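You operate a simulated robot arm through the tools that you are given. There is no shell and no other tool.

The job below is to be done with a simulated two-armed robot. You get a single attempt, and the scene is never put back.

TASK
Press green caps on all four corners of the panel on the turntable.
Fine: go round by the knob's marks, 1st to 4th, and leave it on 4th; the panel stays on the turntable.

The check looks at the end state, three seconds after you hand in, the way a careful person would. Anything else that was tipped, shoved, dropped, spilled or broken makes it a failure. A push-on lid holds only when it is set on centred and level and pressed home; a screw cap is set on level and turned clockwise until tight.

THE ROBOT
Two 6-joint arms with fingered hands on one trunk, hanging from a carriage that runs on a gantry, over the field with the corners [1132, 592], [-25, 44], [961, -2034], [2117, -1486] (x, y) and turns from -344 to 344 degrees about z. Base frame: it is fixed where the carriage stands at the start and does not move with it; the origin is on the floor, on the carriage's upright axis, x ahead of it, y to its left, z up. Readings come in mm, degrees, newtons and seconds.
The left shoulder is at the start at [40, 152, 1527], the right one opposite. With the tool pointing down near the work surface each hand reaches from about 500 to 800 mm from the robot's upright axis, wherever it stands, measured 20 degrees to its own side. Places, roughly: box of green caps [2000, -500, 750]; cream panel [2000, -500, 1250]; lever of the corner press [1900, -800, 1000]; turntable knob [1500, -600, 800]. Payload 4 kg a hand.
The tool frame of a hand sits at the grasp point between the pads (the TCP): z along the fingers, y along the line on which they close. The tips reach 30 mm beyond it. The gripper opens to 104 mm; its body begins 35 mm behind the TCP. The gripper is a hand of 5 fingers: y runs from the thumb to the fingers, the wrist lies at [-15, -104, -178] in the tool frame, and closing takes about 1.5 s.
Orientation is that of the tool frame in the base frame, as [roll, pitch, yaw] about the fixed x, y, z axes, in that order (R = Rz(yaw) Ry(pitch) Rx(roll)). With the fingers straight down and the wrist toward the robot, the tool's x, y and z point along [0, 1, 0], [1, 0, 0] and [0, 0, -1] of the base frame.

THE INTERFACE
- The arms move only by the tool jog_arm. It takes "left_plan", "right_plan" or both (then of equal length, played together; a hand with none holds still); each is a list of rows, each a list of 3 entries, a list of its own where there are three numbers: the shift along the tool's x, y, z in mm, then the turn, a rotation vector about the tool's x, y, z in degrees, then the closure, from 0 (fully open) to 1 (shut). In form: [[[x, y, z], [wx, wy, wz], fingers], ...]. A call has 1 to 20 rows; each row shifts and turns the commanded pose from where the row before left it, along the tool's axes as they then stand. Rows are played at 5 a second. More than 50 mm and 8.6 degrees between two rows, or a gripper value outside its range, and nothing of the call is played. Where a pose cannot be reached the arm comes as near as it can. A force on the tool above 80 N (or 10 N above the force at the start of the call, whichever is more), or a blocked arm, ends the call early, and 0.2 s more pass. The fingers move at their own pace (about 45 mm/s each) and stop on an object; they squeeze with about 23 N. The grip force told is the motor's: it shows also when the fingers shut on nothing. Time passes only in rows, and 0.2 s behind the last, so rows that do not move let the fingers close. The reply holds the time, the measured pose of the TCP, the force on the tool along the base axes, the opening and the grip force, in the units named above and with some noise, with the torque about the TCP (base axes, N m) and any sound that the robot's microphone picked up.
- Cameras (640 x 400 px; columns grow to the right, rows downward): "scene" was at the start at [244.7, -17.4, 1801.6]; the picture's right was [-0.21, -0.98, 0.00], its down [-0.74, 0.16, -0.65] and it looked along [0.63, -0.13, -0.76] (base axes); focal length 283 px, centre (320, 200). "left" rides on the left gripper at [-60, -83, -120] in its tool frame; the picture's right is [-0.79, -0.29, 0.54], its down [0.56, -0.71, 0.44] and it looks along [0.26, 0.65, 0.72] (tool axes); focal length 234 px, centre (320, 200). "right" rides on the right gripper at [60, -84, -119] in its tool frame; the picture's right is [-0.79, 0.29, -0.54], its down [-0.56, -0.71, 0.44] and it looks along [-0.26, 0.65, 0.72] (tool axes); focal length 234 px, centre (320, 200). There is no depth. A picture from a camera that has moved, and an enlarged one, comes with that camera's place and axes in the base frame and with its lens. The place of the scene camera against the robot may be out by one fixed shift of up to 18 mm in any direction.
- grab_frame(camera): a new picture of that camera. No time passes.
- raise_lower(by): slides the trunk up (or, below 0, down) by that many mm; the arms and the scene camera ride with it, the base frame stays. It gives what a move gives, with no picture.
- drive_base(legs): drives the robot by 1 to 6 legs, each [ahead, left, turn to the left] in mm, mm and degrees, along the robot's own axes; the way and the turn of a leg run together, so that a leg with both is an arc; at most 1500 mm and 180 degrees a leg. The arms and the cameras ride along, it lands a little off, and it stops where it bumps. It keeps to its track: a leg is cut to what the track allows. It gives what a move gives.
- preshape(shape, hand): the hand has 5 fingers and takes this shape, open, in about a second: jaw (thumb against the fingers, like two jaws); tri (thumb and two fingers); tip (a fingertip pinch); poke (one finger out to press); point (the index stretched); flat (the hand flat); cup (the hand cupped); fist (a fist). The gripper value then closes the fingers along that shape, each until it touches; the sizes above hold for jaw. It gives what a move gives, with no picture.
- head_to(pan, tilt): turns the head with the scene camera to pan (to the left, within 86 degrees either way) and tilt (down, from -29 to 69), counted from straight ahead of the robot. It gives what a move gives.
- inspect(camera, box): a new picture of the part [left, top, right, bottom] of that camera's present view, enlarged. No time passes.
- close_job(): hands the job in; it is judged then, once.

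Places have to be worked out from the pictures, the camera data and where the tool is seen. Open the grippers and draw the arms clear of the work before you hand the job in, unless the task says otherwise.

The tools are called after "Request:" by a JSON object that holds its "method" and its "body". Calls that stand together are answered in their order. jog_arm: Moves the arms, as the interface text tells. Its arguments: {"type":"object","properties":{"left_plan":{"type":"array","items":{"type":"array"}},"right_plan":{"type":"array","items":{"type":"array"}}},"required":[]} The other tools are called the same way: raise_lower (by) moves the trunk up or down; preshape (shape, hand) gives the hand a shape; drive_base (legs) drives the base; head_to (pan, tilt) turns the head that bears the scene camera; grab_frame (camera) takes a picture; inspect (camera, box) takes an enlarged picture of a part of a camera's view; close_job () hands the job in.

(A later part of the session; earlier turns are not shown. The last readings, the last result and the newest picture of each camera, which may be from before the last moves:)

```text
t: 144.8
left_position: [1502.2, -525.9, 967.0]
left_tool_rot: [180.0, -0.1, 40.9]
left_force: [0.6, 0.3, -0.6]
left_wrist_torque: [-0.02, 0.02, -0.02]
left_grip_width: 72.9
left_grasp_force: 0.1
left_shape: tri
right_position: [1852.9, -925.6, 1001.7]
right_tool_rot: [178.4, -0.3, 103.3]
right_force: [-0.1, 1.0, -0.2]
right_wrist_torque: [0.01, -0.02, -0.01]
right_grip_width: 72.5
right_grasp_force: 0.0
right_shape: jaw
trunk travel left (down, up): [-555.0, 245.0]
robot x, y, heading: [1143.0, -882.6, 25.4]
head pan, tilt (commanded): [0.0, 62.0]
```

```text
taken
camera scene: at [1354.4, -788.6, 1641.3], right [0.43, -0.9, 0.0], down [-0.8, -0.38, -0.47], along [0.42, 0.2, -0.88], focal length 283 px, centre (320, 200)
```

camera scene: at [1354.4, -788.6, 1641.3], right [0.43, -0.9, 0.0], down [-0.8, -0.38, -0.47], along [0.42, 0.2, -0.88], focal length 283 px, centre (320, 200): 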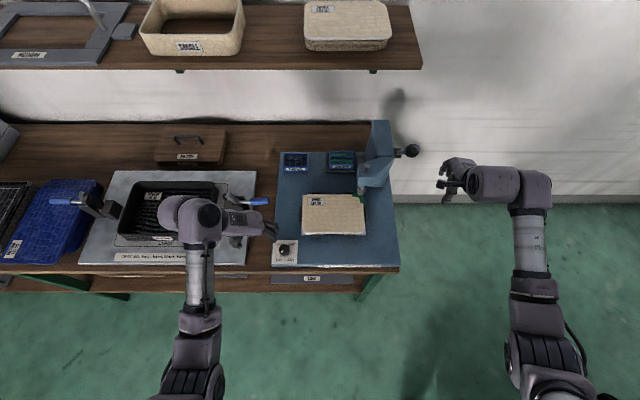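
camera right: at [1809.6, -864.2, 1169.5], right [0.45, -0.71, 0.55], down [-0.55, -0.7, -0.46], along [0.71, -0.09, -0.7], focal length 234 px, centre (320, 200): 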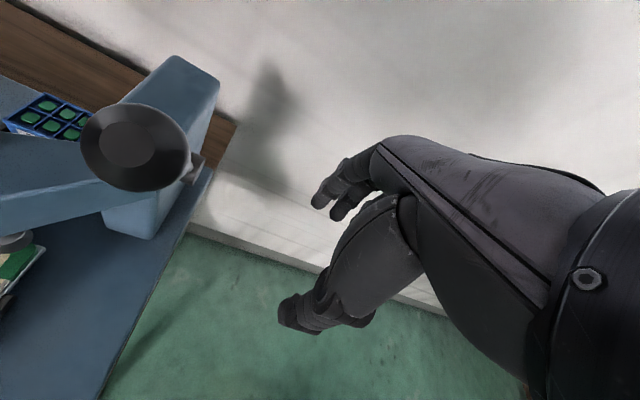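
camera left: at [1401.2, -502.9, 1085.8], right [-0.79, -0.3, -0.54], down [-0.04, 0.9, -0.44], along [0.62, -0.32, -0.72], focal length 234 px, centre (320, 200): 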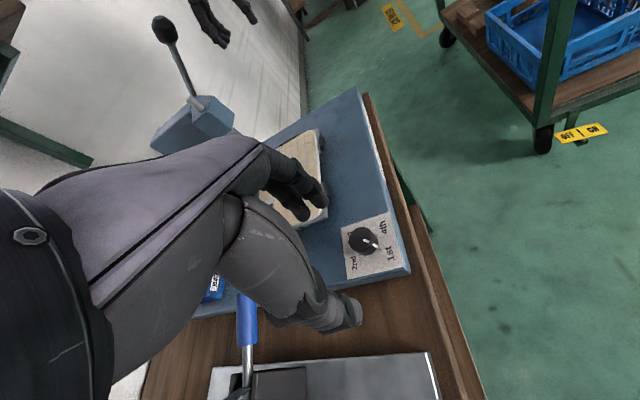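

The left hand is level at yaw −75° and unblocked. Knob is ~62 mm along the fingers' direction; I'll move over it and down to z≈880 (tips ~30 mm above the knob) and look.

Request:
{"method": "jog_arm", "body": {"left_plan": [[[1.5, 21, 0], [0, 0, 0], 0.3], [[1, 21, 0], [0, 0, 0], 0.3], [[0.5, 20, 0], [0, 0, 0], 0.35], [[0, 0, 30], [0, 0, 0], 0.4], [[0, 0, 30], [0, 0, 0], 0.4], [[0, 0, 27], [0, 0, 0], 0.4], [[0, 0, 0], [0, 0, 0], 0.4]]}}

Request:
{"method": "grab_frame", "body": {"camera": "left"}}

Request:
{"method": "inspect", "body": {"camera": "scene", "box": [200, 180, 360, 280]}}

```text
t: 146.4
left_position: [1544.2, -568.0, 880.9]
left_tool_rot: [180.0, -0.1, 40.9]
left_force: [0.3, 0.1, 0.3]
left_wrist_torque: [0.0, 0.0, 0.01]
left_grip_width: 62.8
left_grasp_force: 0.0
left_shape: tri
right_position: [1852.9, -926.2, 1002.2]
right_tool_rot: [178.4, -0.2, 103.3]
right_force: [-0.5, 0.4, 0.4]
right_wrist_torque: [-0.02, -0.02, 0.03]
right_grip_width: 72.5
right_grasp_force: 0.1
right_shape: jaw
trunk travel left (down, up): [-555.0, 245.0]
robot x, y, heading: [1143.4, -883.3, 25.6]
head pan, tilt (commanded): [0.0, 62.0]
```

```text
taken
camera left: at [1444.3, -544.0, 1000.1], right [-0.79, -0.3, -0.54], down [-0.04, 0.9, -0.44], along [0.62, -0.32, -0.72], focal length 234 px, centre (320, 200)
```

left: 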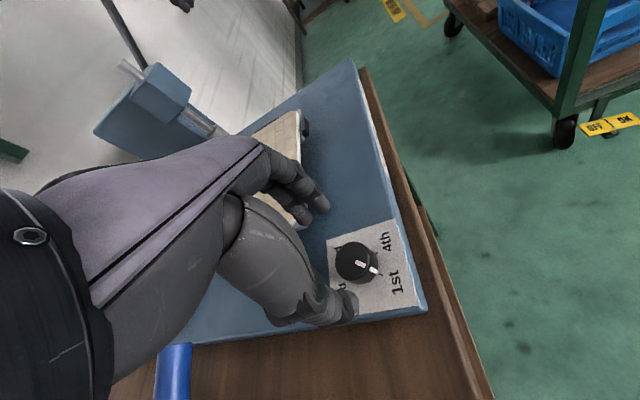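

```text
4.00 times, centred on (280, 230) of scene
camera zoom: at [1354.4, -788.7, 1641.3], right [0.43, -0.9, 0.0], down [-0.8, -0.38, -0.47], along [0.42, 0.2, -0.88], focal length 1134 px, centre (480, 80)
```

zoom: 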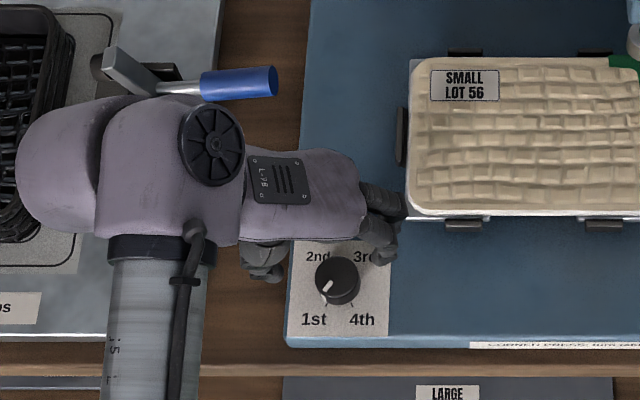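

By the left camera the knob is 5 mm off in tool x. I'll correct this and descend to z≈838 (tips ~808, straddling the knob) before closing.

Request:
{"method": "jog_arm", "body": {"left_plan": [[[-5, 0.5, 0], [0, 0, 0], 0.4], [[0, 0, 15], [0, 0, 0], 0.4], [[0, 0, 15], [0, 0, 0], 0.4], [[0, 0, 12], [0, 0, 0], 0.4], [[0, 0, 0], [0, 0, 0], 0.4]]}}

Request:
{"method": "grab_frame", "body": {"camera": "left"}}

Request:
{"method": "inspect", "body": {"camera": "scene", "box": [240, 200, 340, 280]}}

```text
t: 147.6
left_position: [1542.0, -572.0, 838.8]
left_tool_rot: [-179.9, 0.0, 40.9]
left_force: [-0.2, 1.0, 0.3]
left_wrist_torque: [0.02, 0.0, 0.0]
left_grip_width: 63.0
left_grasp_force: 0.0
left_shape: tri
right_position: [1854.8, -926.2, 1001.8]
right_tool_rot: [178.5, -0.4, 103.3]
right_force: [-0.2, 0.4, -0.2]
right_wrist_torque: [0.03, -0.01, 0.02]
right_grip_width: 72.6
right_grasp_force: 0.0
right_shape: jaw
trunk travel left (down, up): [-555.0, 245.0]
robot x, y, heading: [1142.9, -881.8, 25.8]
head pan, tilt (commanded): [0.0, 62.0]
```

```text
taken
camera left: at [1440.9, -548.2, 958.0], right [-0.79, -0.3, -0.54], down [-0.04, 0.9, -0.44], along [0.62, -0.32, -0.72], focal length 234 px, centre (320, 200)
```

left: 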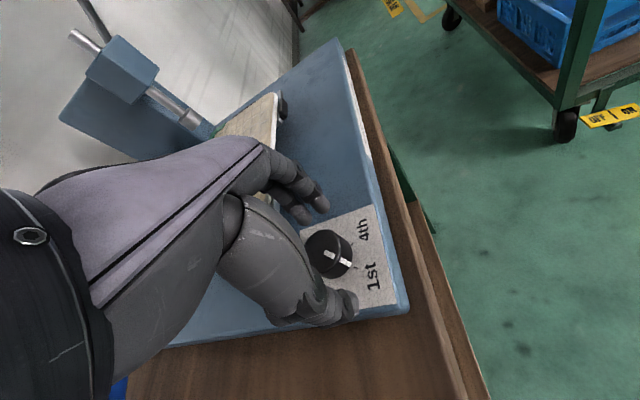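

```text
5.00 times, centred on (290, 240) of scene
camera zoom: at [1354.4, -788.7, 1641.3], right [0.43, -0.9, 0.0], down [-0.8, -0.38, -0.47], along [0.42, 0.2, -0.88], focal length 1417 px, centre (470, 0)
```

zoom: 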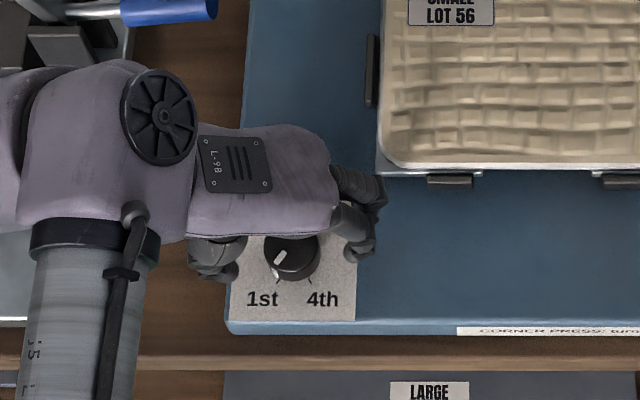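

The knob sits between the thumb and two fingers. I'll shift 3 mm toward the thumb, lower 4 mm more, and close on the knob.

Request:
{"method": "jog_arm", "body": {"left_plan": [[[0, -3, 4], [0, 0, 0], 0.4], [[0, 0, 0], [0, 0, 0], 0.6], [[0, 0, 0], [0, 0, 0], 0.8], [[0, 0, 0], [0, 0, 0], 1.0], [[0, 0, 0], [0, 0, 0], 1.0], [[0, 0, 0], [0, 0, 0], 1.0], [[0, 0, 0], [0, 0, 0], 1.0]]}}

Request:
{"method": "grab_frame", "body": {"camera": "left"}}

Request:
{"method": "inspect", "body": {"camera": "scene", "box": [240, 200, 340, 280]}}

```text
t: 149.2
left_position: [1540.3, -570.8, 833.1]
left_tool_rot: [-180.0, -0.1, 40.9]
left_force: [0.2, -1.7, -0.7]
left_wrist_torque: [-0.06, -0.03, -0.05]
left_grip_width: 25.4
left_grasp_force: 22.8
left_shape: tri
right_position: [1853.8, -926.5, 1000.5]
right_tool_rot: [178.5, -0.3, 103.3]
right_force: [-0.4, 0.1, -0.3]
right_wrist_torque: [0.01, -0.01, -0.01]
right_grip_width: 72.5
right_grasp_force: 0.1
right_shape: jaw
trunk travel left (down, up): [-555.0, 245.0]
robot x, y, heading: [1139.6, -886.7, 25.5]
head pan, tilt (commanded): [0.0, 62.0]
```

```text
taken
camera left: at [1439.2, -546.4, 954.0], right [-0.79, -0.3, -0.54], down [-0.04, 0.9, -0.44], along [0.62, -0.32, -0.72], focal length 234 px, centre (320, 200)
```

left: 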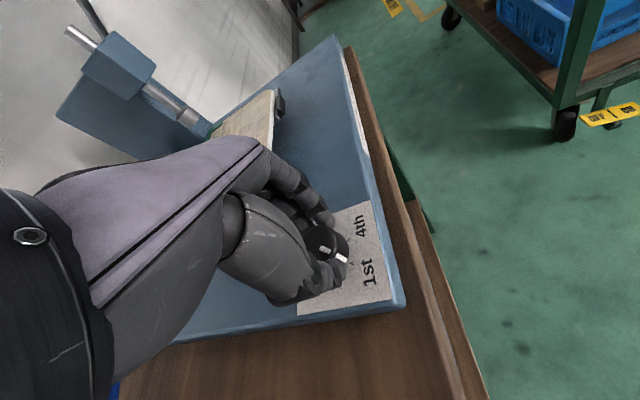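

```text
5.00 times, centred on (290, 240) of scene
camera zoom: at [1354.3, -788.9, 1641.2], right [0.43, -0.9, 0.0], down [-0.8, -0.38, -0.47], along [0.42, 0.2, -0.88], focal length 1417 px, centre (470, 0)
```

zoom: 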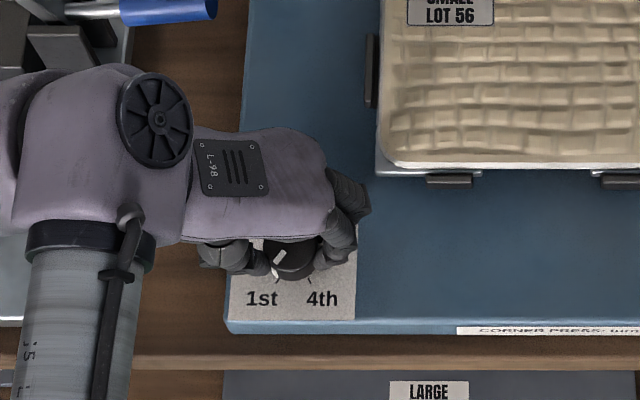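

The grip caught the knob about 9 mm off-centre (width 25 mm on a ~33 mm knob). I'll open, shift 9 mm in tool −x, and close again so the turn is concentric.

Request:
{"method": "jog_arm", "body": {"left_plan": [[[0, 0, 0], [0, 0, 0], 0.45], [[0, 0, 0], [0, 0, 0], 0.45], [[0, 0, 0], [0, 0, 0], 0.45], [[-9, 0, 0], [0, 0, 0], 0.45], [[0, 0, 0], [0, 0, 0], 0.45], [[0, 0, 0], [0, 0, 0], 0.8], [[0, 0, 0], [0, 0, 0], 1.0], [[0, 0, 0], [0, 0, 0], 1.0], [[0, 0, 0], [0, 0, 0], 1.0], [[0, 0, 0], [0, 0, 0], 1.0]]}}

Request:
{"method": "grab_frame", "body": {"camera": "left"}}

Request:
{"method": "inspect", "body": {"camera": "scene", "box": [240, 200, 340, 280]}}

```text
t: 151.4
left_position: [1531.4, -577.7, 833.2]
left_tool_rot: [-180.0, 0.2, 40.9]
left_force: [-5.4, -4.8, 0.1]
left_wrist_torque: [-0.14, 0.09, -0.05]
left_grip_width: 15.2
left_grasp_force: 23.4
left_shape: tri
right_position: [1852.9, -927.4, 1001.3]
right_tool_rot: [178.5, -0.1, 103.2]
right_force: [-0.3, 0.3, 0.5]
right_wrist_torque: [0.02, 0.02, 0.01]
right_grip_width: 72.7
right_grasp_force: 0.0
right_shape: jaw
trunk travel left (down, up): [-555.0, 245.0]
robot x, y, heading: [1140.6, -880.3, 25.4]
head pan, tilt (commanded): [0.0, 62.0]
```

```text
taken
camera left: at [1430.8, -553.4, 954.0], right [-0.79, -0.3, -0.54], down [-0.04, 0.9, -0.44], along [0.62, -0.32, -0.72], focal length 234 px, centre (320, 200)
```

left: 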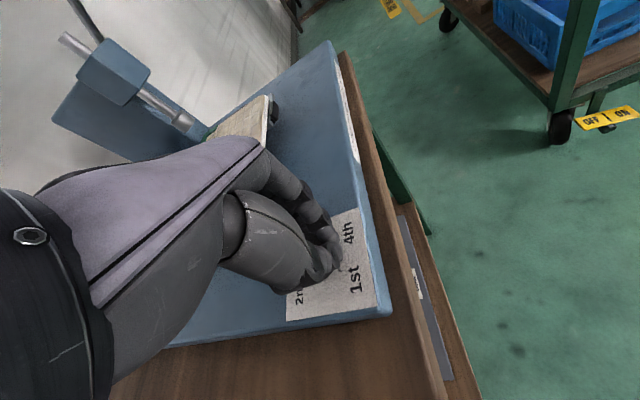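

```text
5.00 times, centred on (290, 240) of scene
camera zoom: at [1353.9, -789.2, 1641.0], right [0.43, -0.9, 0.0], down [-0.8, -0.38, -0.47], along [0.42, 0.2, -0.88], focal length 1417 px, centre (470, 0)
```

zoom: 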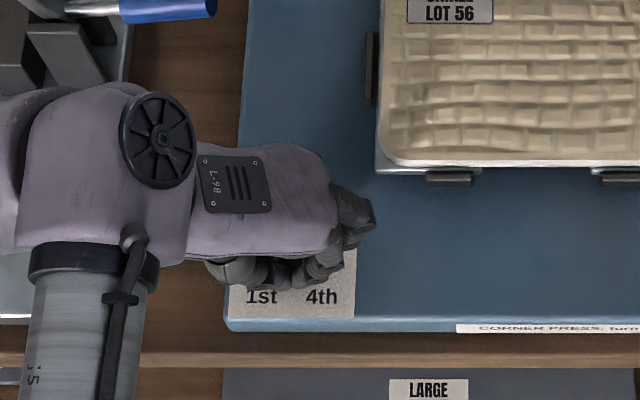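

Worse (15 mm, side force), so the first grip was actually nearly centred with a three-point hold. I'll open, go back +8 mm and regrip.

Request:
{"method": "jog_arm", "body": {"left_plan": [[[0, 0, 0], [0, 0, 0], 0.45], [[0, 0, 0], [0, 0, 0], 0.45], [[0, 0, 0], [0, 0, 0], 0.45], [[8, 0, 0], [0, 0, 0], 0.45], [[0, 0, 0], [0, 0, 0], 0.45], [[0, 0, 0], [0, 0, 0], 0.8], [[0, 0, 0], [0, 0, 0], 1.0], [[0, 0, 0], [0, 0, 0], 1.0], [[0, 0, 0], [0, 0, 0], 1.0], [[0, 0, 0], [0, 0, 0], 1.0]]}}

Request:
{"method": "grab_frame", "body": {"camera": "left"}}

Request:
{"method": "inspect", "body": {"camera": "scene", "box": [240, 200, 340, 280]}}

```text
t: 153.6
left_position: [1538.9, -571.7, 834.5]
left_tool_rot: [179.9, -0.1, 40.9]
left_force: [-0.4, -0.7, -0.7]
left_wrist_torque: [-0.03, 0.0, -0.03]
left_grip_width: 25.1
left_grasp_force: 22.9
left_shape: tri
right_position: [1852.1, -925.6, 1001.9]
right_tool_rot: [178.4, -0.3, 103.3]
right_force: [0.2, -0.7, -0.2]
right_wrist_torque: [-0.01, -0.03, 0.02]
right_grip_width: 72.5
right_grasp_force: 0.1
right_shape: jaw
trunk travel left (down, up): [-555.0, 245.0]
robot x, y, heading: [1141.2, -884.9, 25.5]
head pan, tilt (commanded): [0.0, 62.0]
```

```text
taken
camera left: at [1438.3, -547.3, 954.4], right [-0.79, -0.3, -0.54], down [-0.04, 0.9, -0.44], along [0.62, -0.32, -0.72], focal length 234 px, centre (320, 200)
```

left: 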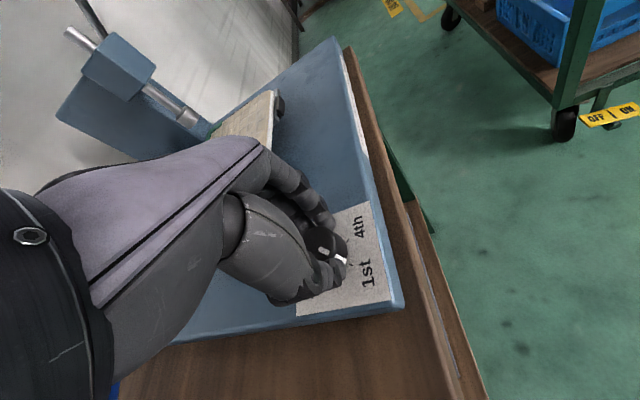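

```text
5.00 times, centred on (290, 240) of scene
camera zoom: at [1354.3, -788.8, 1641.2], right [0.43, -0.9, 0.0], down [-0.8, -0.38, -0.47], along [0.42, 0.2, -0.88], focal length 1417 px, centre (470, 0)
```

zoom: 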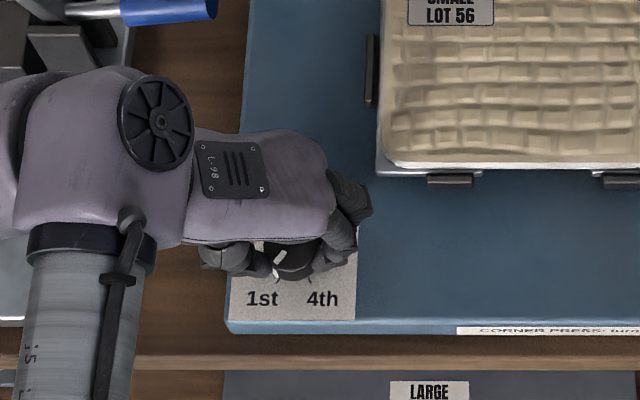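

Centred again (25 mm, no side force). I'll turn clockwise 45° (1st toward 2nd).

Request:
{"method": "jog_arm", "body": {"left_plan": [[[0, 0, 0], [0, 0, 7.5], 1.0], [[0, 0, 0], [0, 0, 7.5], 1.0], [[0, 0, 0], [0, 0, 7.5], 1.0], [[0, 0, 0], [0, 0, 7.5], 1.0], [[0, 0, 0], [0, 0, 7.5], 1.0], [[0, 0, 0], [0, 0, 7.5], 1.0], [[0, 0, 0], [0, 0, 0], 1.0]]}}

Request:
{"method": "grab_frame", "body": {"camera": "left"}}

Request:
{"method": "inspect", "body": {"camera": "scene", "box": [220, 130, 420, 280]}}

```text
t: 155.2
left_position: [1540.2, -567.7, 836.0]
left_tool_rot: [-179.8, 0.0, -4.2]
left_force: [5.0, 9.2, -4.2]
left_wrist_torque: [0.3, -0.09, 0.09]
left_grip_width: 23.8
left_grasp_force: 23.1
left_shape: tri
right_position: [1853.6, -924.0, 1002.6]
right_tool_rot: [178.5, -0.4, 103.3]
right_force: [0.2, -0.6, 0.2]
right_wrist_torque: [-0.02, -0.01, 0.0]
right_grip_width: 72.3
right_grasp_force: 0.0
right_shape: jaw
trunk travel left (down, up): [-555.0, 245.0]
robot x, y, heading: [1144.7, -884.1, 25.5]
head pan, tilt (commanded): [0.0, 62.0]
```

```text
taken
camera left: at [1485.2, -480.9, 955.0], right [-0.76, 0.35, -0.54], down [0.61, 0.66, -0.43], along [0.21, -0.66, -0.72], focal length 234 px, centre (320, 200)
```

left: 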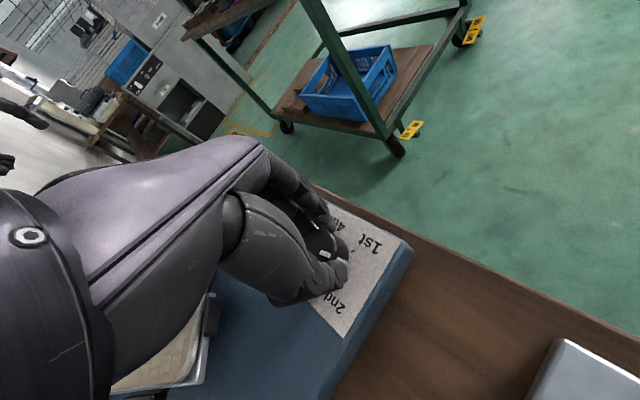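

```text
2.67 times, centred on (320, 205) of scene
camera zoom: at [1354.7, -787.8, 1641.5], right [0.43, -0.9, 0.0], down [-0.8, -0.38, -0.47], along [0.42, 0.2, -0.88], focal length 756 px, centre (320, 187)
```

zoom: 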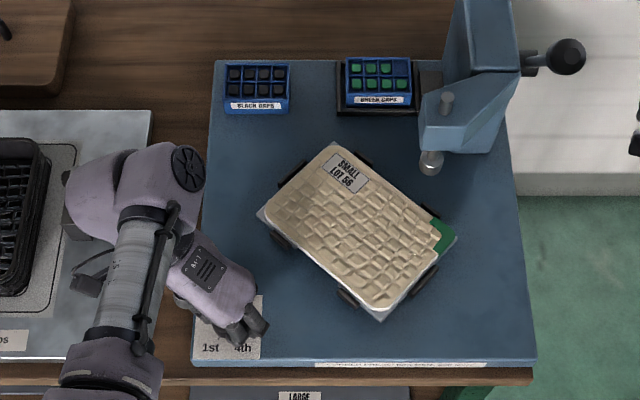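

The turntable follows the knob: the panel has rotated ~40° clockwise. I'll release, lift, turn the hand back 50° with its centre corrected to the knob axis (~1545.5, −571), lower and regrip.

Request:
{"method": "jog_arm", "body": {"left_plan": [[[0, 0, 0], [0, 0, 0], 0.45], [[0, 0, 0], [0, 0, 0], 0.4], [[0, 0, 0], [0, 0, 0], 0.4], [[0, 0, -18], [0, 0, 0], 0.4], [[0, 0, -18], [0, 0, 0], 0.4], [[5.5, 2.9, 0], [0, 0, -7], 0.4], [[0, 0, 0], [0, 0, -7.5], 0.4], [[0, 0, 0], [0, 0, -7.5], 0.4], [[0, 0, 0], [0, 0, -7.5], 0.4], [[0, 0, 0], [0, 0, -7.5], 0.4], [[0, 0, 0], [0, 0, -7.5], 0.4], [[0, 0, 0], [0, 0, -5.5], 0.4], [[0, 0, 0], [0, 0, 0], 0.4]]}}

Request:
{"method": "grab_frame", "body": {"camera": "left"}}

Request:
{"method": "inspect", "body": {"camera": "scene", "box": [240, 200, 340, 280]}}

```text
t: 158.0
left_position: [1543.4, -574.9, 870.3]
left_tool_rot: [-180.0, 0.0, 46.1]
left_force: [0.3, 0.3, -0.1]
left_wrist_torque: [0.03, -0.02, 0.01]
left_grip_width: 62.0
left_grasp_force: 0.1
left_shape: tri
right_position: [1852.7, -926.7, 1001.9]
right_tool_rot: [178.3, -0.3, 103.4]
right_force: [-0.5, -0.8, -0.9]
right_wrist_torque: [0.0, -0.04, 0.0]
right_grip_width: 72.4
right_grasp_force: 0.2
right_shape: jaw
trunk travel left (down, up): [-555.0, 245.0]
robot x, y, heading: [1142.9, -887.5, 25.4]
head pan, tilt (commanded): [0.0, 62.0]
```

```text
taken
camera left: at [1441.7, -560.0, 990.1], right [-0.76, -0.37, -0.54], down [-0.12, 0.89, -0.44], along [0.64, -0.26, -0.72], focal length 234 px, centre (320, 200)
```

left: 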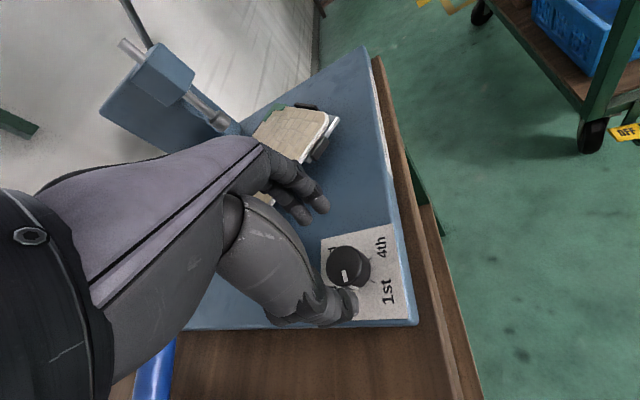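

```text
5.00 times, centred on (290, 240) of scene
camera zoom: at [1354.4, -788.7, 1641.3], right [0.43, -0.9, 0.0], down [-0.8, -0.38, -0.47], along [0.42, 0.2, -0.88], focal length 1417 px, centre (470, 0)
```

zoom: 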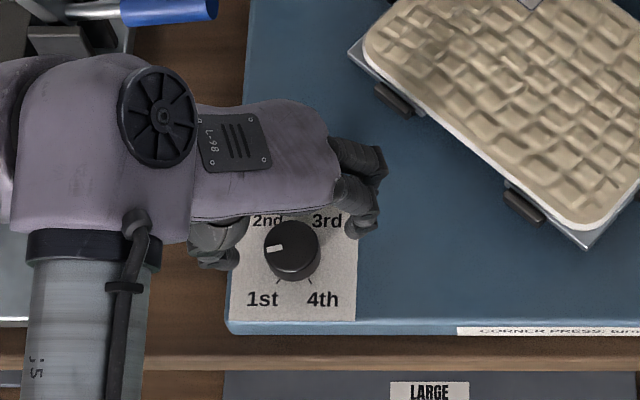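

Triangulating again, the knob's top is nearer z≈800 (plate ~770), so I was only holding its rim. I'll shift ~5 mm in tool x to the axis (1547.5, −571.5) and lower to z≈822 before gripping.

Request:
{"method": "jog_arm", "body": {"left_plan": [[[5.3, 0.6, 0], [0, 0, 0], 0.4], [[0, 0, 18], [0, 0, 0], 0.4], [[0, 0, 15], [0, 0, 0], 0.4], [[0, 0, 10], [0, 0, 0], 0.4], [[0, 0, 5], [0, 0, 0], 0.4], [[0, 0, 0], [0, 0, 0], 0.4]]}}

Request:
{"method": "grab_frame", "body": {"camera": "left"}}

Request:
{"method": "inspect", "body": {"camera": "scene", "box": [240, 200, 340, 280]}}

```text
t: 159.4
left_position: [1548.0, -570.5, 821.9]
left_tool_rot: [-180.0, 0.1, 45.9]
left_force: [0.6, 0.4, -0.2]
left_wrist_torque: [0.0, 0.03, 0.03]
left_grip_width: 61.8
left_grasp_force: 0.0
left_shape: tri
right_position: [1853.5, -926.9, 1002.0]
right_tool_rot: [178.6, -0.3, 103.3]
right_force: [0.1, -0.5, -0.1]
right_wrist_torque: [0.05, -0.01, 0.04]
right_grip_width: 72.2
right_grasp_force: 0.0
right_shape: jaw
trunk travel left (down, up): [-555.0, 245.0]
robot x, y, heading: [1144.2, -881.6, 25.7]
head pan, tilt (commanded): [0.0, 62.0]
```

```text
taken
camera left: at [1446.3, -556.2, 941.9], right [-0.76, -0.37, -0.54], down [-0.12, 0.89, -0.44], along [0.64, -0.27, -0.72], focal length 234 px, centre (320, 200)
```

left: 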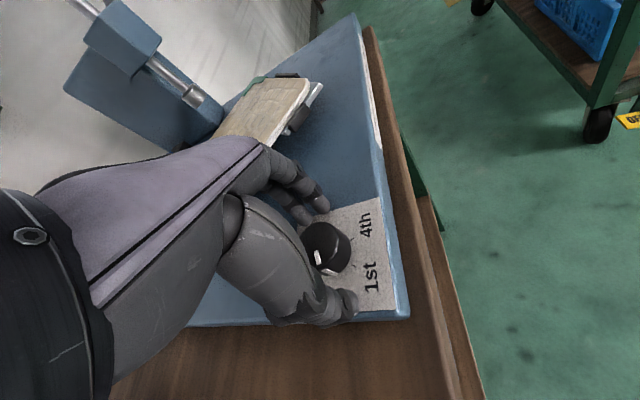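

```text
5.00 times, centred on (290, 240) of scene
camera zoom: at [1354.4, -788.7, 1641.2], right [0.43, -0.9, 0.0], down [-0.8, -0.38, -0.47], along [0.42, 0.2, -0.88], focal length 1417 px, centre (470, 0)
```

zoom: 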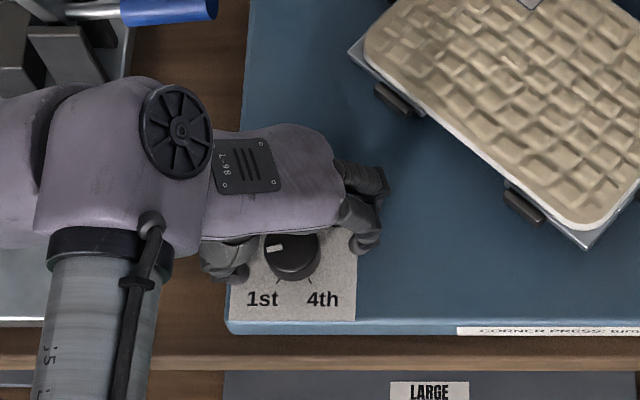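

The knob's top now coincides with the tool axis in the left camera. Closing.

Request:
{"method": "jog_arm", "body": {"left_plan": [[[0, 0, 0], [0, 0, 0], 0.7], [[0, 0, 0], [0, 0, 0], 1.0], [[0, 0, 0], [0, 0, 0], 1.0], [[0, 0, 0], [0, 0, 0], 1.0], [[0, 0, 0], [0, 0, 0], 1.0], [[0, 0, 0], [0, 0, 0], 1.0]]}}

Request:
{"method": "inspect", "body": {"camera": "scene", "box": [240, 200, 340, 280]}}

Request:
{"method": "grab_frame", "body": {"camera": "left"}}

```text
t: 160.8
left_position: [1548.0, -571.1, 822.1]
left_tool_rot: [180.0, -0.1, 45.9]
left_force: [0.1, 1.8, -2.1]
left_wrist_torque: [-0.01, -0.01, 0.01]
left_grip_width: 26.5
left_grasp_force: 23.1
left_shape: tri
right_position: [1853.9, -926.0, 1000.6]
right_tool_rot: [178.3, -0.3, 103.3]
right_force: [-0.1, 0.3, -0.6]
right_wrist_torque: [-0.01, 0.02, -0.01]
right_grip_width: 72.4
right_grasp_force: 0.0
right_shape: jaw
trunk travel left (down, up): [-555.0, 245.0]
robot x, y, heading: [1145.5, -881.6, 25.4]
head pan, tilt (commanded): [0.0, 62.0]
```

```text
5.00 times, centred on (290, 240) of scene
camera zoom: at [1354.4, -788.6, 1641.2], right [0.43, -0.9, 0.0], down [-0.8, -0.38, -0.47], along [0.42, 0.2, -0.88], focal length 1417 px, centre (470, 0)
```

zoom: 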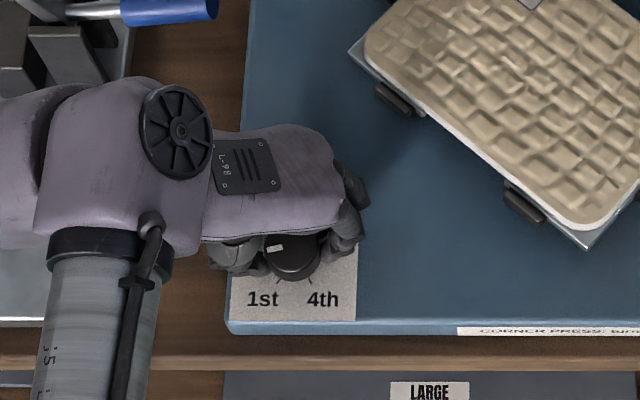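

```text
taken
camera left: at [1446.2, -556.0, 942.0], right [-0.76, -0.37, -0.54], down [-0.12, 0.89, -0.44], along [0.64, -0.27, -0.72], focal length 234 px, centre (320, 200)
```

left: 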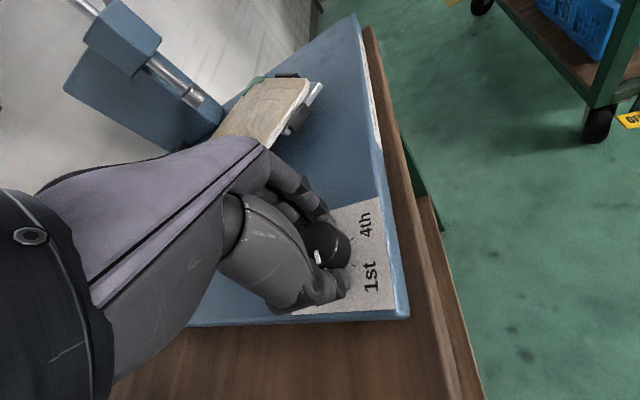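

Good central grip. The panel is at ~43° now, so I'll turn ~47° more clockwise to reach the 2nd mark, then check.

Request:
{"method": "jog_arm", "body": {"left_plan": [[[0, 0, 0], [0, 0, 7.8], 1.0], [[0, 0, 0], [0, 0, 7.8], 1.0], [[0, 0, 0], [0, 0, 7.8], 1.0], [[0, 0, 0], [0, 0, 7.8], 1.0], [[0, 0, 0], [0, 0, 7.8], 1.0], [[0, 0, 0], [0, 0, 7.8], 1.0], [[0, 0, 0], [0, 0, 0], 1.0]]}}

Request:
{"method": "inspect", "body": {"camera": "scene", "box": [220, 130, 420, 280]}}

Request:
{"method": "grab_frame", "body": {"camera": "left"}}

```text
t: 162.4
left_position: [1547.6, -571.6, 822.5]
left_tool_rot: [-180.0, -0.1, -1.0]
left_force: [-2.6, -1.7, -2.2]
left_wrist_torque: [-0.1, 0.08, -0.02]
left_grip_width: 26.3
left_grasp_force: 22.7
left_shape: tri
right_position: [1852.2, -926.5, 1000.7]
right_tool_rot: [178.5, -0.2, 103.4]
right_force: [-0.3, -0.3, 0.1]
right_wrist_torque: [0.01, -0.03, 0.02]
right_grip_width: 72.6
right_grasp_force: 0.1
right_shape: jaw
trunk travel left (down, up): [-555.0, 245.0]
robot x, y, heading: [1142.8, -882.5, 25.3]
head pan, tilt (commanded): [0.0, 62.0]
```

```text
2.67 times, centred on (320, 205) of scene
camera zoom: at [1354.1, -788.9, 1641.1], right [0.43, -0.9, 0.0], down [-0.8, -0.38, -0.47], along [0.42, 0.2, -0.88], focal length 756 px, centre (320, 187)
```

zoom: 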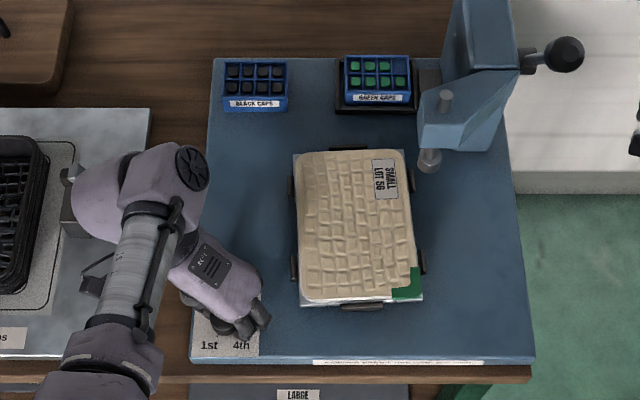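

```text
taken
camera left: at [1488.8, -487.3, 942.1], right [-0.78, 0.3, -0.54], down [0.57, 0.7, -0.44], along [0.25, -0.65, -0.72], focal length 234 px, centre (320, 200)
```

left: 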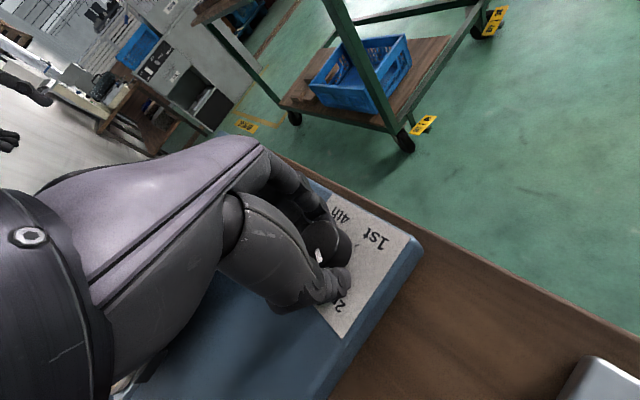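

The panel is close to a quarter turn, perhaps 4° short. I'll open and lift the hand to read the pointer against the 2nd mark.

Request:
{"method": "jog_arm", "body": {"left_plan": [[[0, 0, 0], [0, 0, 0], 0.45], [[0, 0, 0], [0, 0, 0], 0.4], [[0, 0, 0], [0, 0, 0], 0.4], [[0, 0, -20], [0, 0, 0], 0.4], [[0, 0, -20], [0, 0, 0], 0.4], [[0, 0, 0], [0, 0, -8], 0.4], [[0, 0, 0], [0, 0, -8], 0.4], [[0, 0, 0], [0, 0, -8], 0.4], [[0, 0, 0], [0, 0, -8], 0.4], [[0, 0, 0], [0, 0, -8], 0.4], [[0, 0, 0], [0, 0, -6], 0.4], [[0, 0, 0], [0, 0, 0], 0.4]]}}

Request:
{"method": "inspect", "body": {"camera": "scene", "box": [260, 220, 320, 270]}}

Request:
{"method": "grab_frame", "body": {"camera": "left"}}

```text
t: 165.0
left_position: [1547.8, -570.9, 862.2]
left_tool_rot: [180.0, 0.0, 45.2]
left_force: [-0.2, -0.6, 0.9]
left_wrist_torque: [0.05, -0.06, 0.01]
left_grip_width: 61.9
left_grasp_force: 0.1
left_shape: tri
right_position: [1853.1, -926.4, 1001.8]
right_tool_rot: [178.5, -0.4, 103.2]
right_force: [0.5, 0.1, 0.1]
right_wrist_torque: [0.01, 0.0, 0.01]
right_grip_width: 72.5
right_grasp_force: 0.0
right_shape: jaw
trunk travel left (down, up): [-555.0, 245.0]
robot x, y, heading: [1142.4, -884.4, 25.9]
head pan, tilt (commanded): [0.0, 62.0]
```

```text
8.00 times, centred on (290, 245) of scene
camera zoom: at [1354.4, -788.7, 1641.3], right [0.43, -0.9, 0.0], down [-0.8, -0.38, -0.47], along [0.42, 0.2, -0.88], focal length 2267 px, centre (560, -160)
```

zoom: 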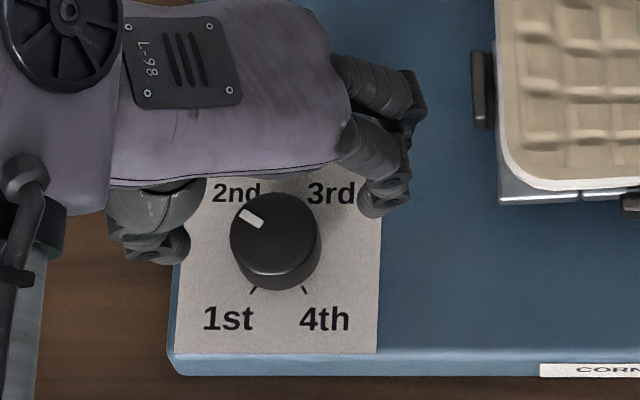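

```text
taken
camera left: at [1445.9, -554.8, 981.7], right [-0.76, -0.36, -0.54], down [-0.11, 0.89, -0.44], along [0.64, -0.27, -0.72], focal length 234 px, centre (320, 200)
```

left: 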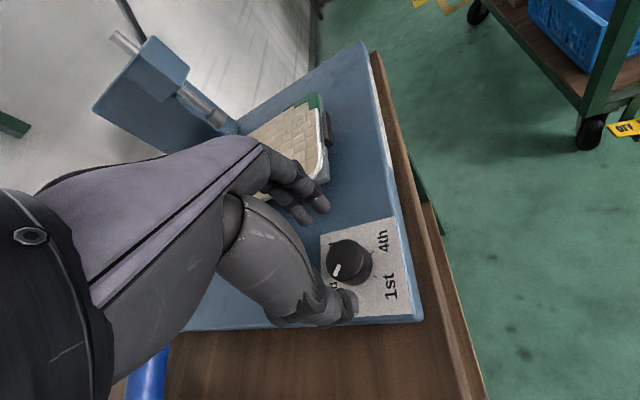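

The pointer is near 2nd; I'll zoom in more for a precise reading.

Request:
{"method": "inspect", "body": {"camera": "scene", "box": [278, 236, 308, 262]}}

Request:
{"method": "inspect", "body": {"camera": "left", "box": [310, 210, 430, 325]}}

Request:
{"method": "inspect", "body": {"camera": "scene", "box": [270, 150, 420, 270]}}

```text
15.38 times, centred on (293, 249) of scene
camera zoom: at [1354.4, -788.7, 1641.3], right [0.43, -0.9, 0.0], down [-0.8, -0.38, -0.47], along [0.42, 0.2, -0.88], focal length 4360 px, centre (735, -554)
```

zoom: 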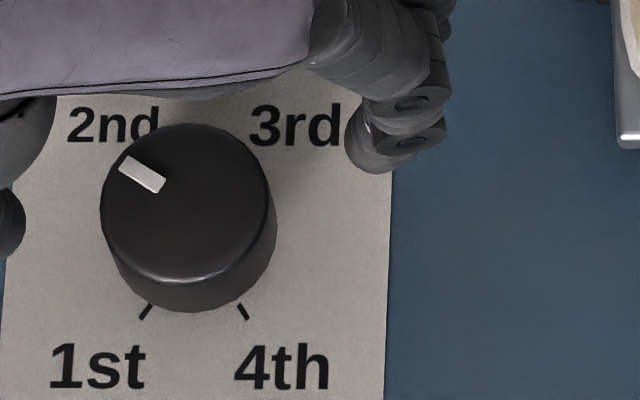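

```text
3.48 times, centred on (370, 268) of left
camera zoom: at [1445.9, -554.8, 981.7], right [-0.76, -0.36, -0.54], down [-0.11, 0.89, -0.44], along [0.64, -0.27, -0.72], focal length 814 px, centre (146, -35)
```

zoom: 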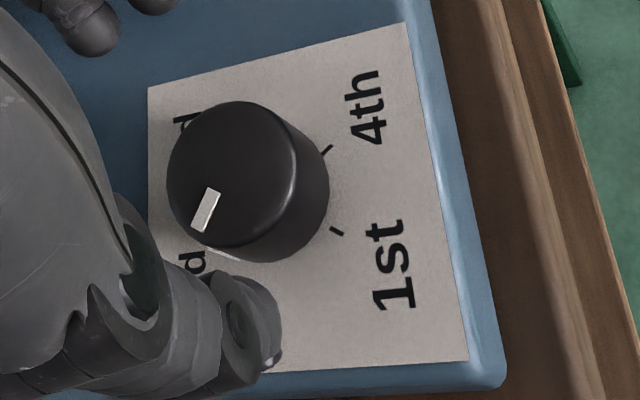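

```text
3.33 times, centred on (345, 210) of scene
camera zoom: at [1354.4, -788.7, 1641.3], right [0.43, -0.9, 0.0], down [-0.8, -0.38, -0.47], along [0.42, 0.2, -0.88], focal length 945 px, centre (237, 167)
```

zoom: 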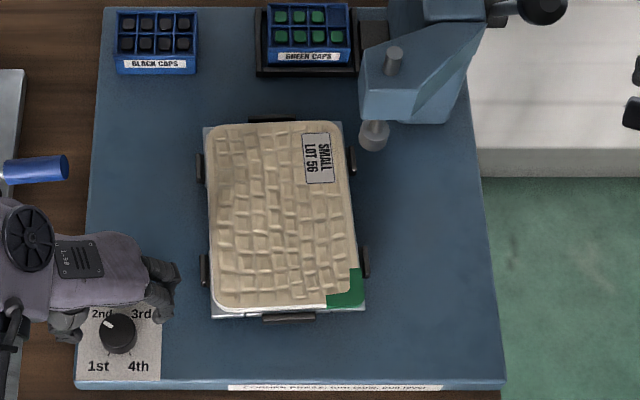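

The dial looks evenly spaced at 100° steps (2nd ≈ 40° above left), and the pointer seems a few degrees short. I'll zoom on the panel edges to measure the remaining angle.

Request:
{"method": "inspect", "body": {"camera": "scene", "box": [325, 180, 390, 250]}}

Request:
{"method": "inspect", "body": {"camera": "scene", "box": [270, 140, 350, 190]}}

```text
5.71 times, centred on (358, 215) of scene
camera zoom: at [1354.4, -788.7, 1641.3], right [0.43, -0.9, 0.0], down [-0.8, -0.38, -0.47], along [0.42, 0.2, -0.88], focal length 1620 px, centre (106, 114)
```

zoom: 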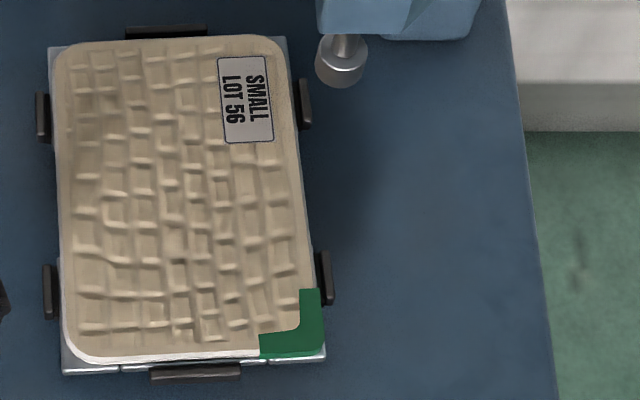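

```text
8.00 times, centred on (310, 165) of scene
camera zoom: at [1354.4, -788.7, 1641.3], right [0.43, -0.9, 0.0], down [-0.8, -0.38, -0.47], along [0.42, 0.2, -0.88], focal length 2267 px, centre (400, 480)
```

zoom: 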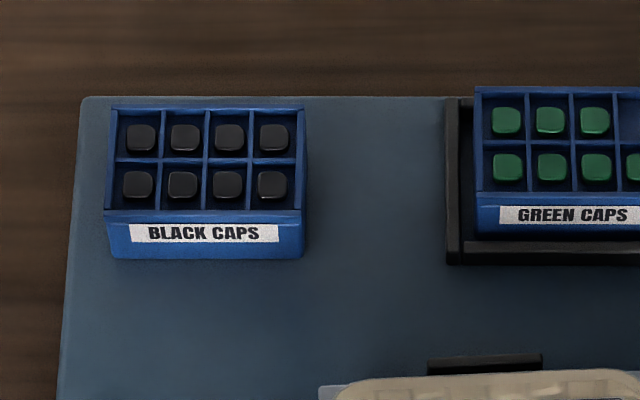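

The green cap is a corner piece, nicely seated. To judge the 2nd mark itself, I'll raise the left hand and turn it so its camera looks from the left side of the knob.

Request:
{"method": "jog_arm", "body": {"left_plan": [[[0, 0, -30], [0, 0, 0], 0.4], [[0, 0, -20], [0, 0, 8], 0.4], [[0, 0, 0], [0, 0, 8], 0.4], [[0, 0, 0], [0, 0, 8], 0.4], [[0, 0, 0], [0, 0, 8], 0.4], [[0, 0, 0], [0, 0, 8], 0.4], [[0, 0, 0], [0, 0, 6], 0.4], [[0, 0, 0], [0, 0, 0], 0.4]]}}

Request:
{"method": "grab_frame", "body": {"camera": "left"}}

Request:
{"method": "inspect", "body": {"camera": "left", "box": [310, 210, 440, 325]}}

```text
t: 166.8
left_position: [1549.2, -571.0, 912.0]
left_tool_rot: [180.0, -0.1, -1.0]
left_force: [0.3, 0.0, -0.2]
left_wrist_torque: [-0.02, 0.01, 0.0]
left_grip_width: 61.9
left_grasp_force: 0.0
left_shape: tri
right_position: [1854.2, -926.1, 1001.5]
right_tool_rot: [178.5, -0.3, 103.3]
right_force: [0.7, 0.1, 0.7]
right_wrist_torque: [0.01, -0.03, 0.01]
right_grip_width: 72.6
right_grasp_force: 0.2
right_shape: jaw
trunk travel left (down, up): [-555.0, 245.0]
robot x, y, heading: [1146.5, -882.0, 25.7]
head pan, tilt (commanded): [0.0, 62.0]
```

```text
taken
camera left: at [1489.3, -486.7, 1031.9], right [-0.78, 0.3, -0.54], down [0.57, 0.7, -0.44], along [0.25, -0.65, -0.72], focal length 234 px, centre (320, 200)
```

left: 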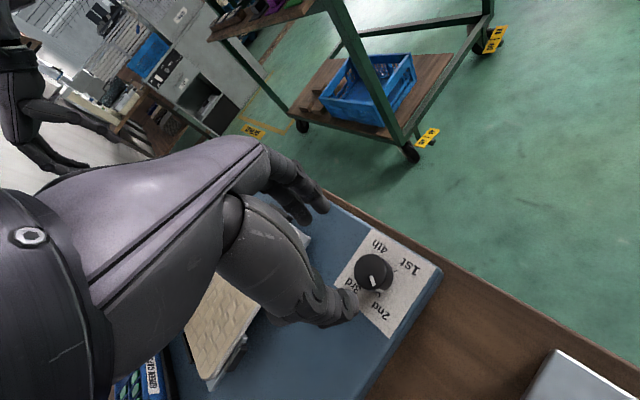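

```text
3.48 times, centred on (375, 268) of left
camera zoom: at [1489.3, -486.7, 1031.9], right [-0.78, 0.3, -0.54], down [0.57, 0.7, -0.44], along [0.25, -0.65, -0.72], focal length 814 px, centre (129, -35)
```

zoom: 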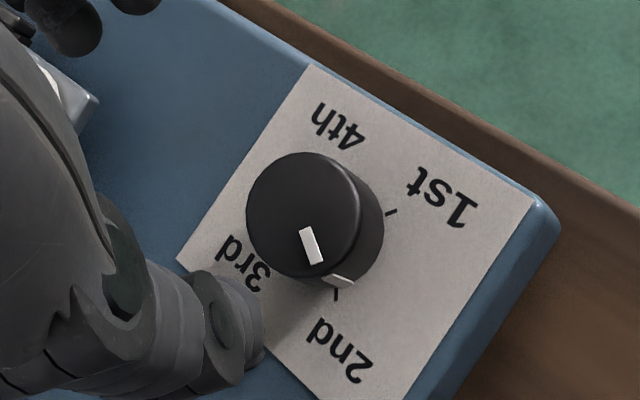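

Now the 2nd tick is visible just under the pointer's side mark. I'll zoom further to compare them.

Request:
{"method": "inspect", "body": {"camera": "left", "box": [350, 245, 410, 310]}}

```text
6.15 times, centred on (380, 278) of left
camera zoom: at [1489.3, -486.7, 1031.9], right [-0.78, 0.3, -0.54], down [0.57, 0.7, -0.44], along [0.25, -0.65, -0.72], focal length 1441 px, centre (-49, -277)
```

zoom: 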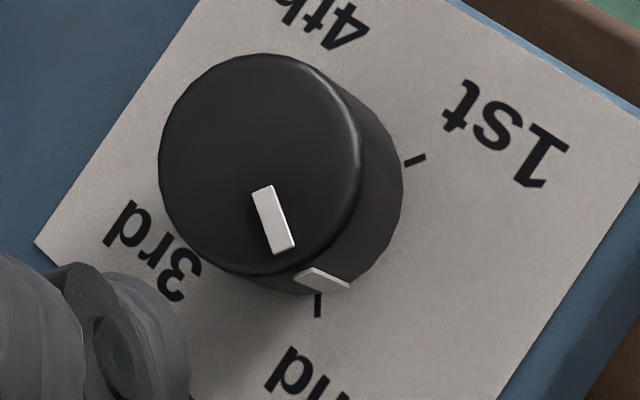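

Important insight: the ticks sit at about ±34° and ±146°, matching the rectangular panel's corner angles (turns of ~115°, 65°, 115°), so the pointer still needs ~25° more to reach the 2nd tick. I'll turn the hand back, lower, and regrip the knob.

Request:
{"method": "jog_arm", "body": {"left_plan": [[[0, 0, 0], [0, 0, -8], 0.4], [[0, 0, 0], [0, 0, -8], 0.4], [[0, 0, 0], [0, 0, -8], 0.4], [[0, 0, 0], [0, 0, -8], 0.4], [[-0.8, -0.4, 20], [0, 0, -4], 0.4], [[0, 0, 25], [0, 0, 0], 0.4], [[0, 0, 25], [0, 0, 0], 0.4], [[0, 0, 20], [0, 0, 0], 0.4], [[0, 0, 0], [0, 0, 0], 0.4], [[0, 0, 0], [0, 0, 0], 0.8], [[0, 0, 0], [0, 0, 0], 1.0], [[0, 0, 0], [0, 0, 0], 1.0], [[0, 0, 0], [0, 0, 0], 1.0], [[0, 0, 0], [0, 0, 0], 1.0]]}}

Request:
{"method": "inspect", "body": {"camera": "scene", "box": [240, 200, 340, 280]}}

```text
t: 169.8
left_position: [1547.9, -571.0, 822.3]
left_tool_rot: [179.9, 0.0, 35.0]
left_force: [1.0, 0.6, -3.4]
left_wrist_torque: [0.04, 0.02, 0.01]
left_grip_width: 26.4
left_grasp_force: 22.7
left_shape: tri
right_position: [1854.1, -927.5, 1003.5]
right_tool_rot: [178.5, -0.3, 103.3]
right_force: [0.3, -0.6, -0.3]
right_wrist_torque: [0.02, 0.0, -0.02]
right_grip_width: 72.5
right_grasp_force: 0.1
right_shape: jaw
trunk travel left (down, up): [-555.0, 245.0]
robot x, y, heading: [1143.1, -884.3, 25.6]
head pan, tilt (commanded): [0.0, 62.0]
```

```text
5.00 times, centred on (290, 240) of scene
camera zoom: at [1354.4, -788.6, 1641.2], right [0.43, -0.9, 0.0], down [-0.8, -0.38, -0.47], along [0.42, 0.2, -0.88], focal length 1417 px, centre (470, 0)
```

zoom: 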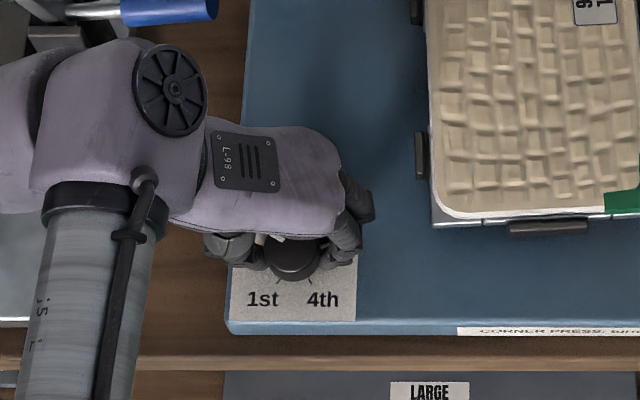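

Gripped centrally again. Turning 25.5° clockwise.

Request:
{"method": "jog_arm", "body": {"left_plan": [[[0, 0, 0], [0, 0, 6.4], 1.0], [[0, 0, 0], [0, 0, 6.4], 1.0], [[0, 0, 0], [0, 0, 6.4], 1.0], [[0, 0, 0], [0, 0, 6.3], 1.0], [[0, 0, 0], [0, 0, 0], 1.0]]}}

Request:
{"method": "inspect", "body": {"camera": "scene", "box": [260, 130, 420, 280]}}

Request:
{"method": "inspect", "body": {"camera": "left", "box": [280, 190, 400, 330]}}

```text
t: 171.0
left_position: [1547.3, -569.7, 822.6]
left_tool_rot: [-180.0, 0.1, 9.5]
left_force: [-0.6, -0.1, -1.8]
left_wrist_torque: [-0.02, -0.01, 0.05]
left_grip_width: 26.4
left_grasp_force: 22.7
left_shape: tri
right_position: [1852.7, -925.3, 1002.0]
right_tool_rot: [178.4, -0.3, 103.5]
right_force: [0.6, -0.7, -0.1]
right_wrist_torque: [0.05, 0.03, -0.01]
right_grip_width: 72.2
right_grasp_force: 0.1
right_shape: jaw
trunk travel left (down, up): [-555.0, 245.0]
robot x, y, heading: [1138.7, -883.5, 25.5]
head pan, tilt (commanded): [0.0, 62.0]
```

```text
2.67 times, centred on (340, 205) of scene
camera zoom: at [1354.4, -788.8, 1641.2], right [0.43, -0.9, 0.0], down [-0.8, -0.38, -0.47], along [0.42, 0.2, -0.88], focal length 756 px, centre (267, 187)
```

zoom: 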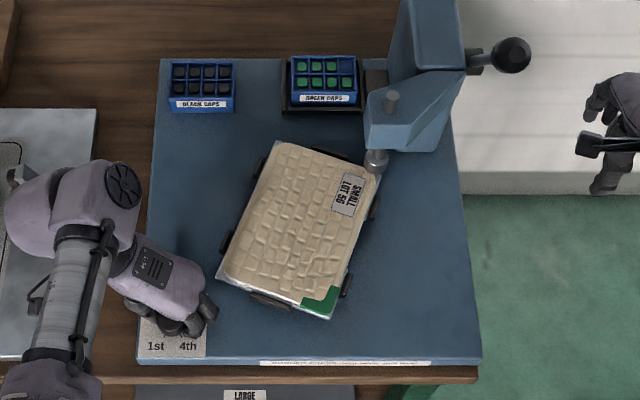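

```text
2.86 times, centred on (340, 260) of left
camera zoom: at [1473.9, -498.9, 942.5], right [-0.83, 0.15, -0.54], down [0.43, 0.79, -0.44], along [0.36, -0.6, -0.72], focal length 669 px, centre (263, 29)
```

zoom: 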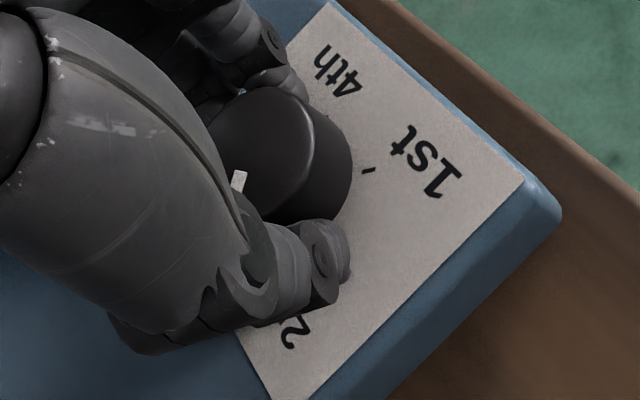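

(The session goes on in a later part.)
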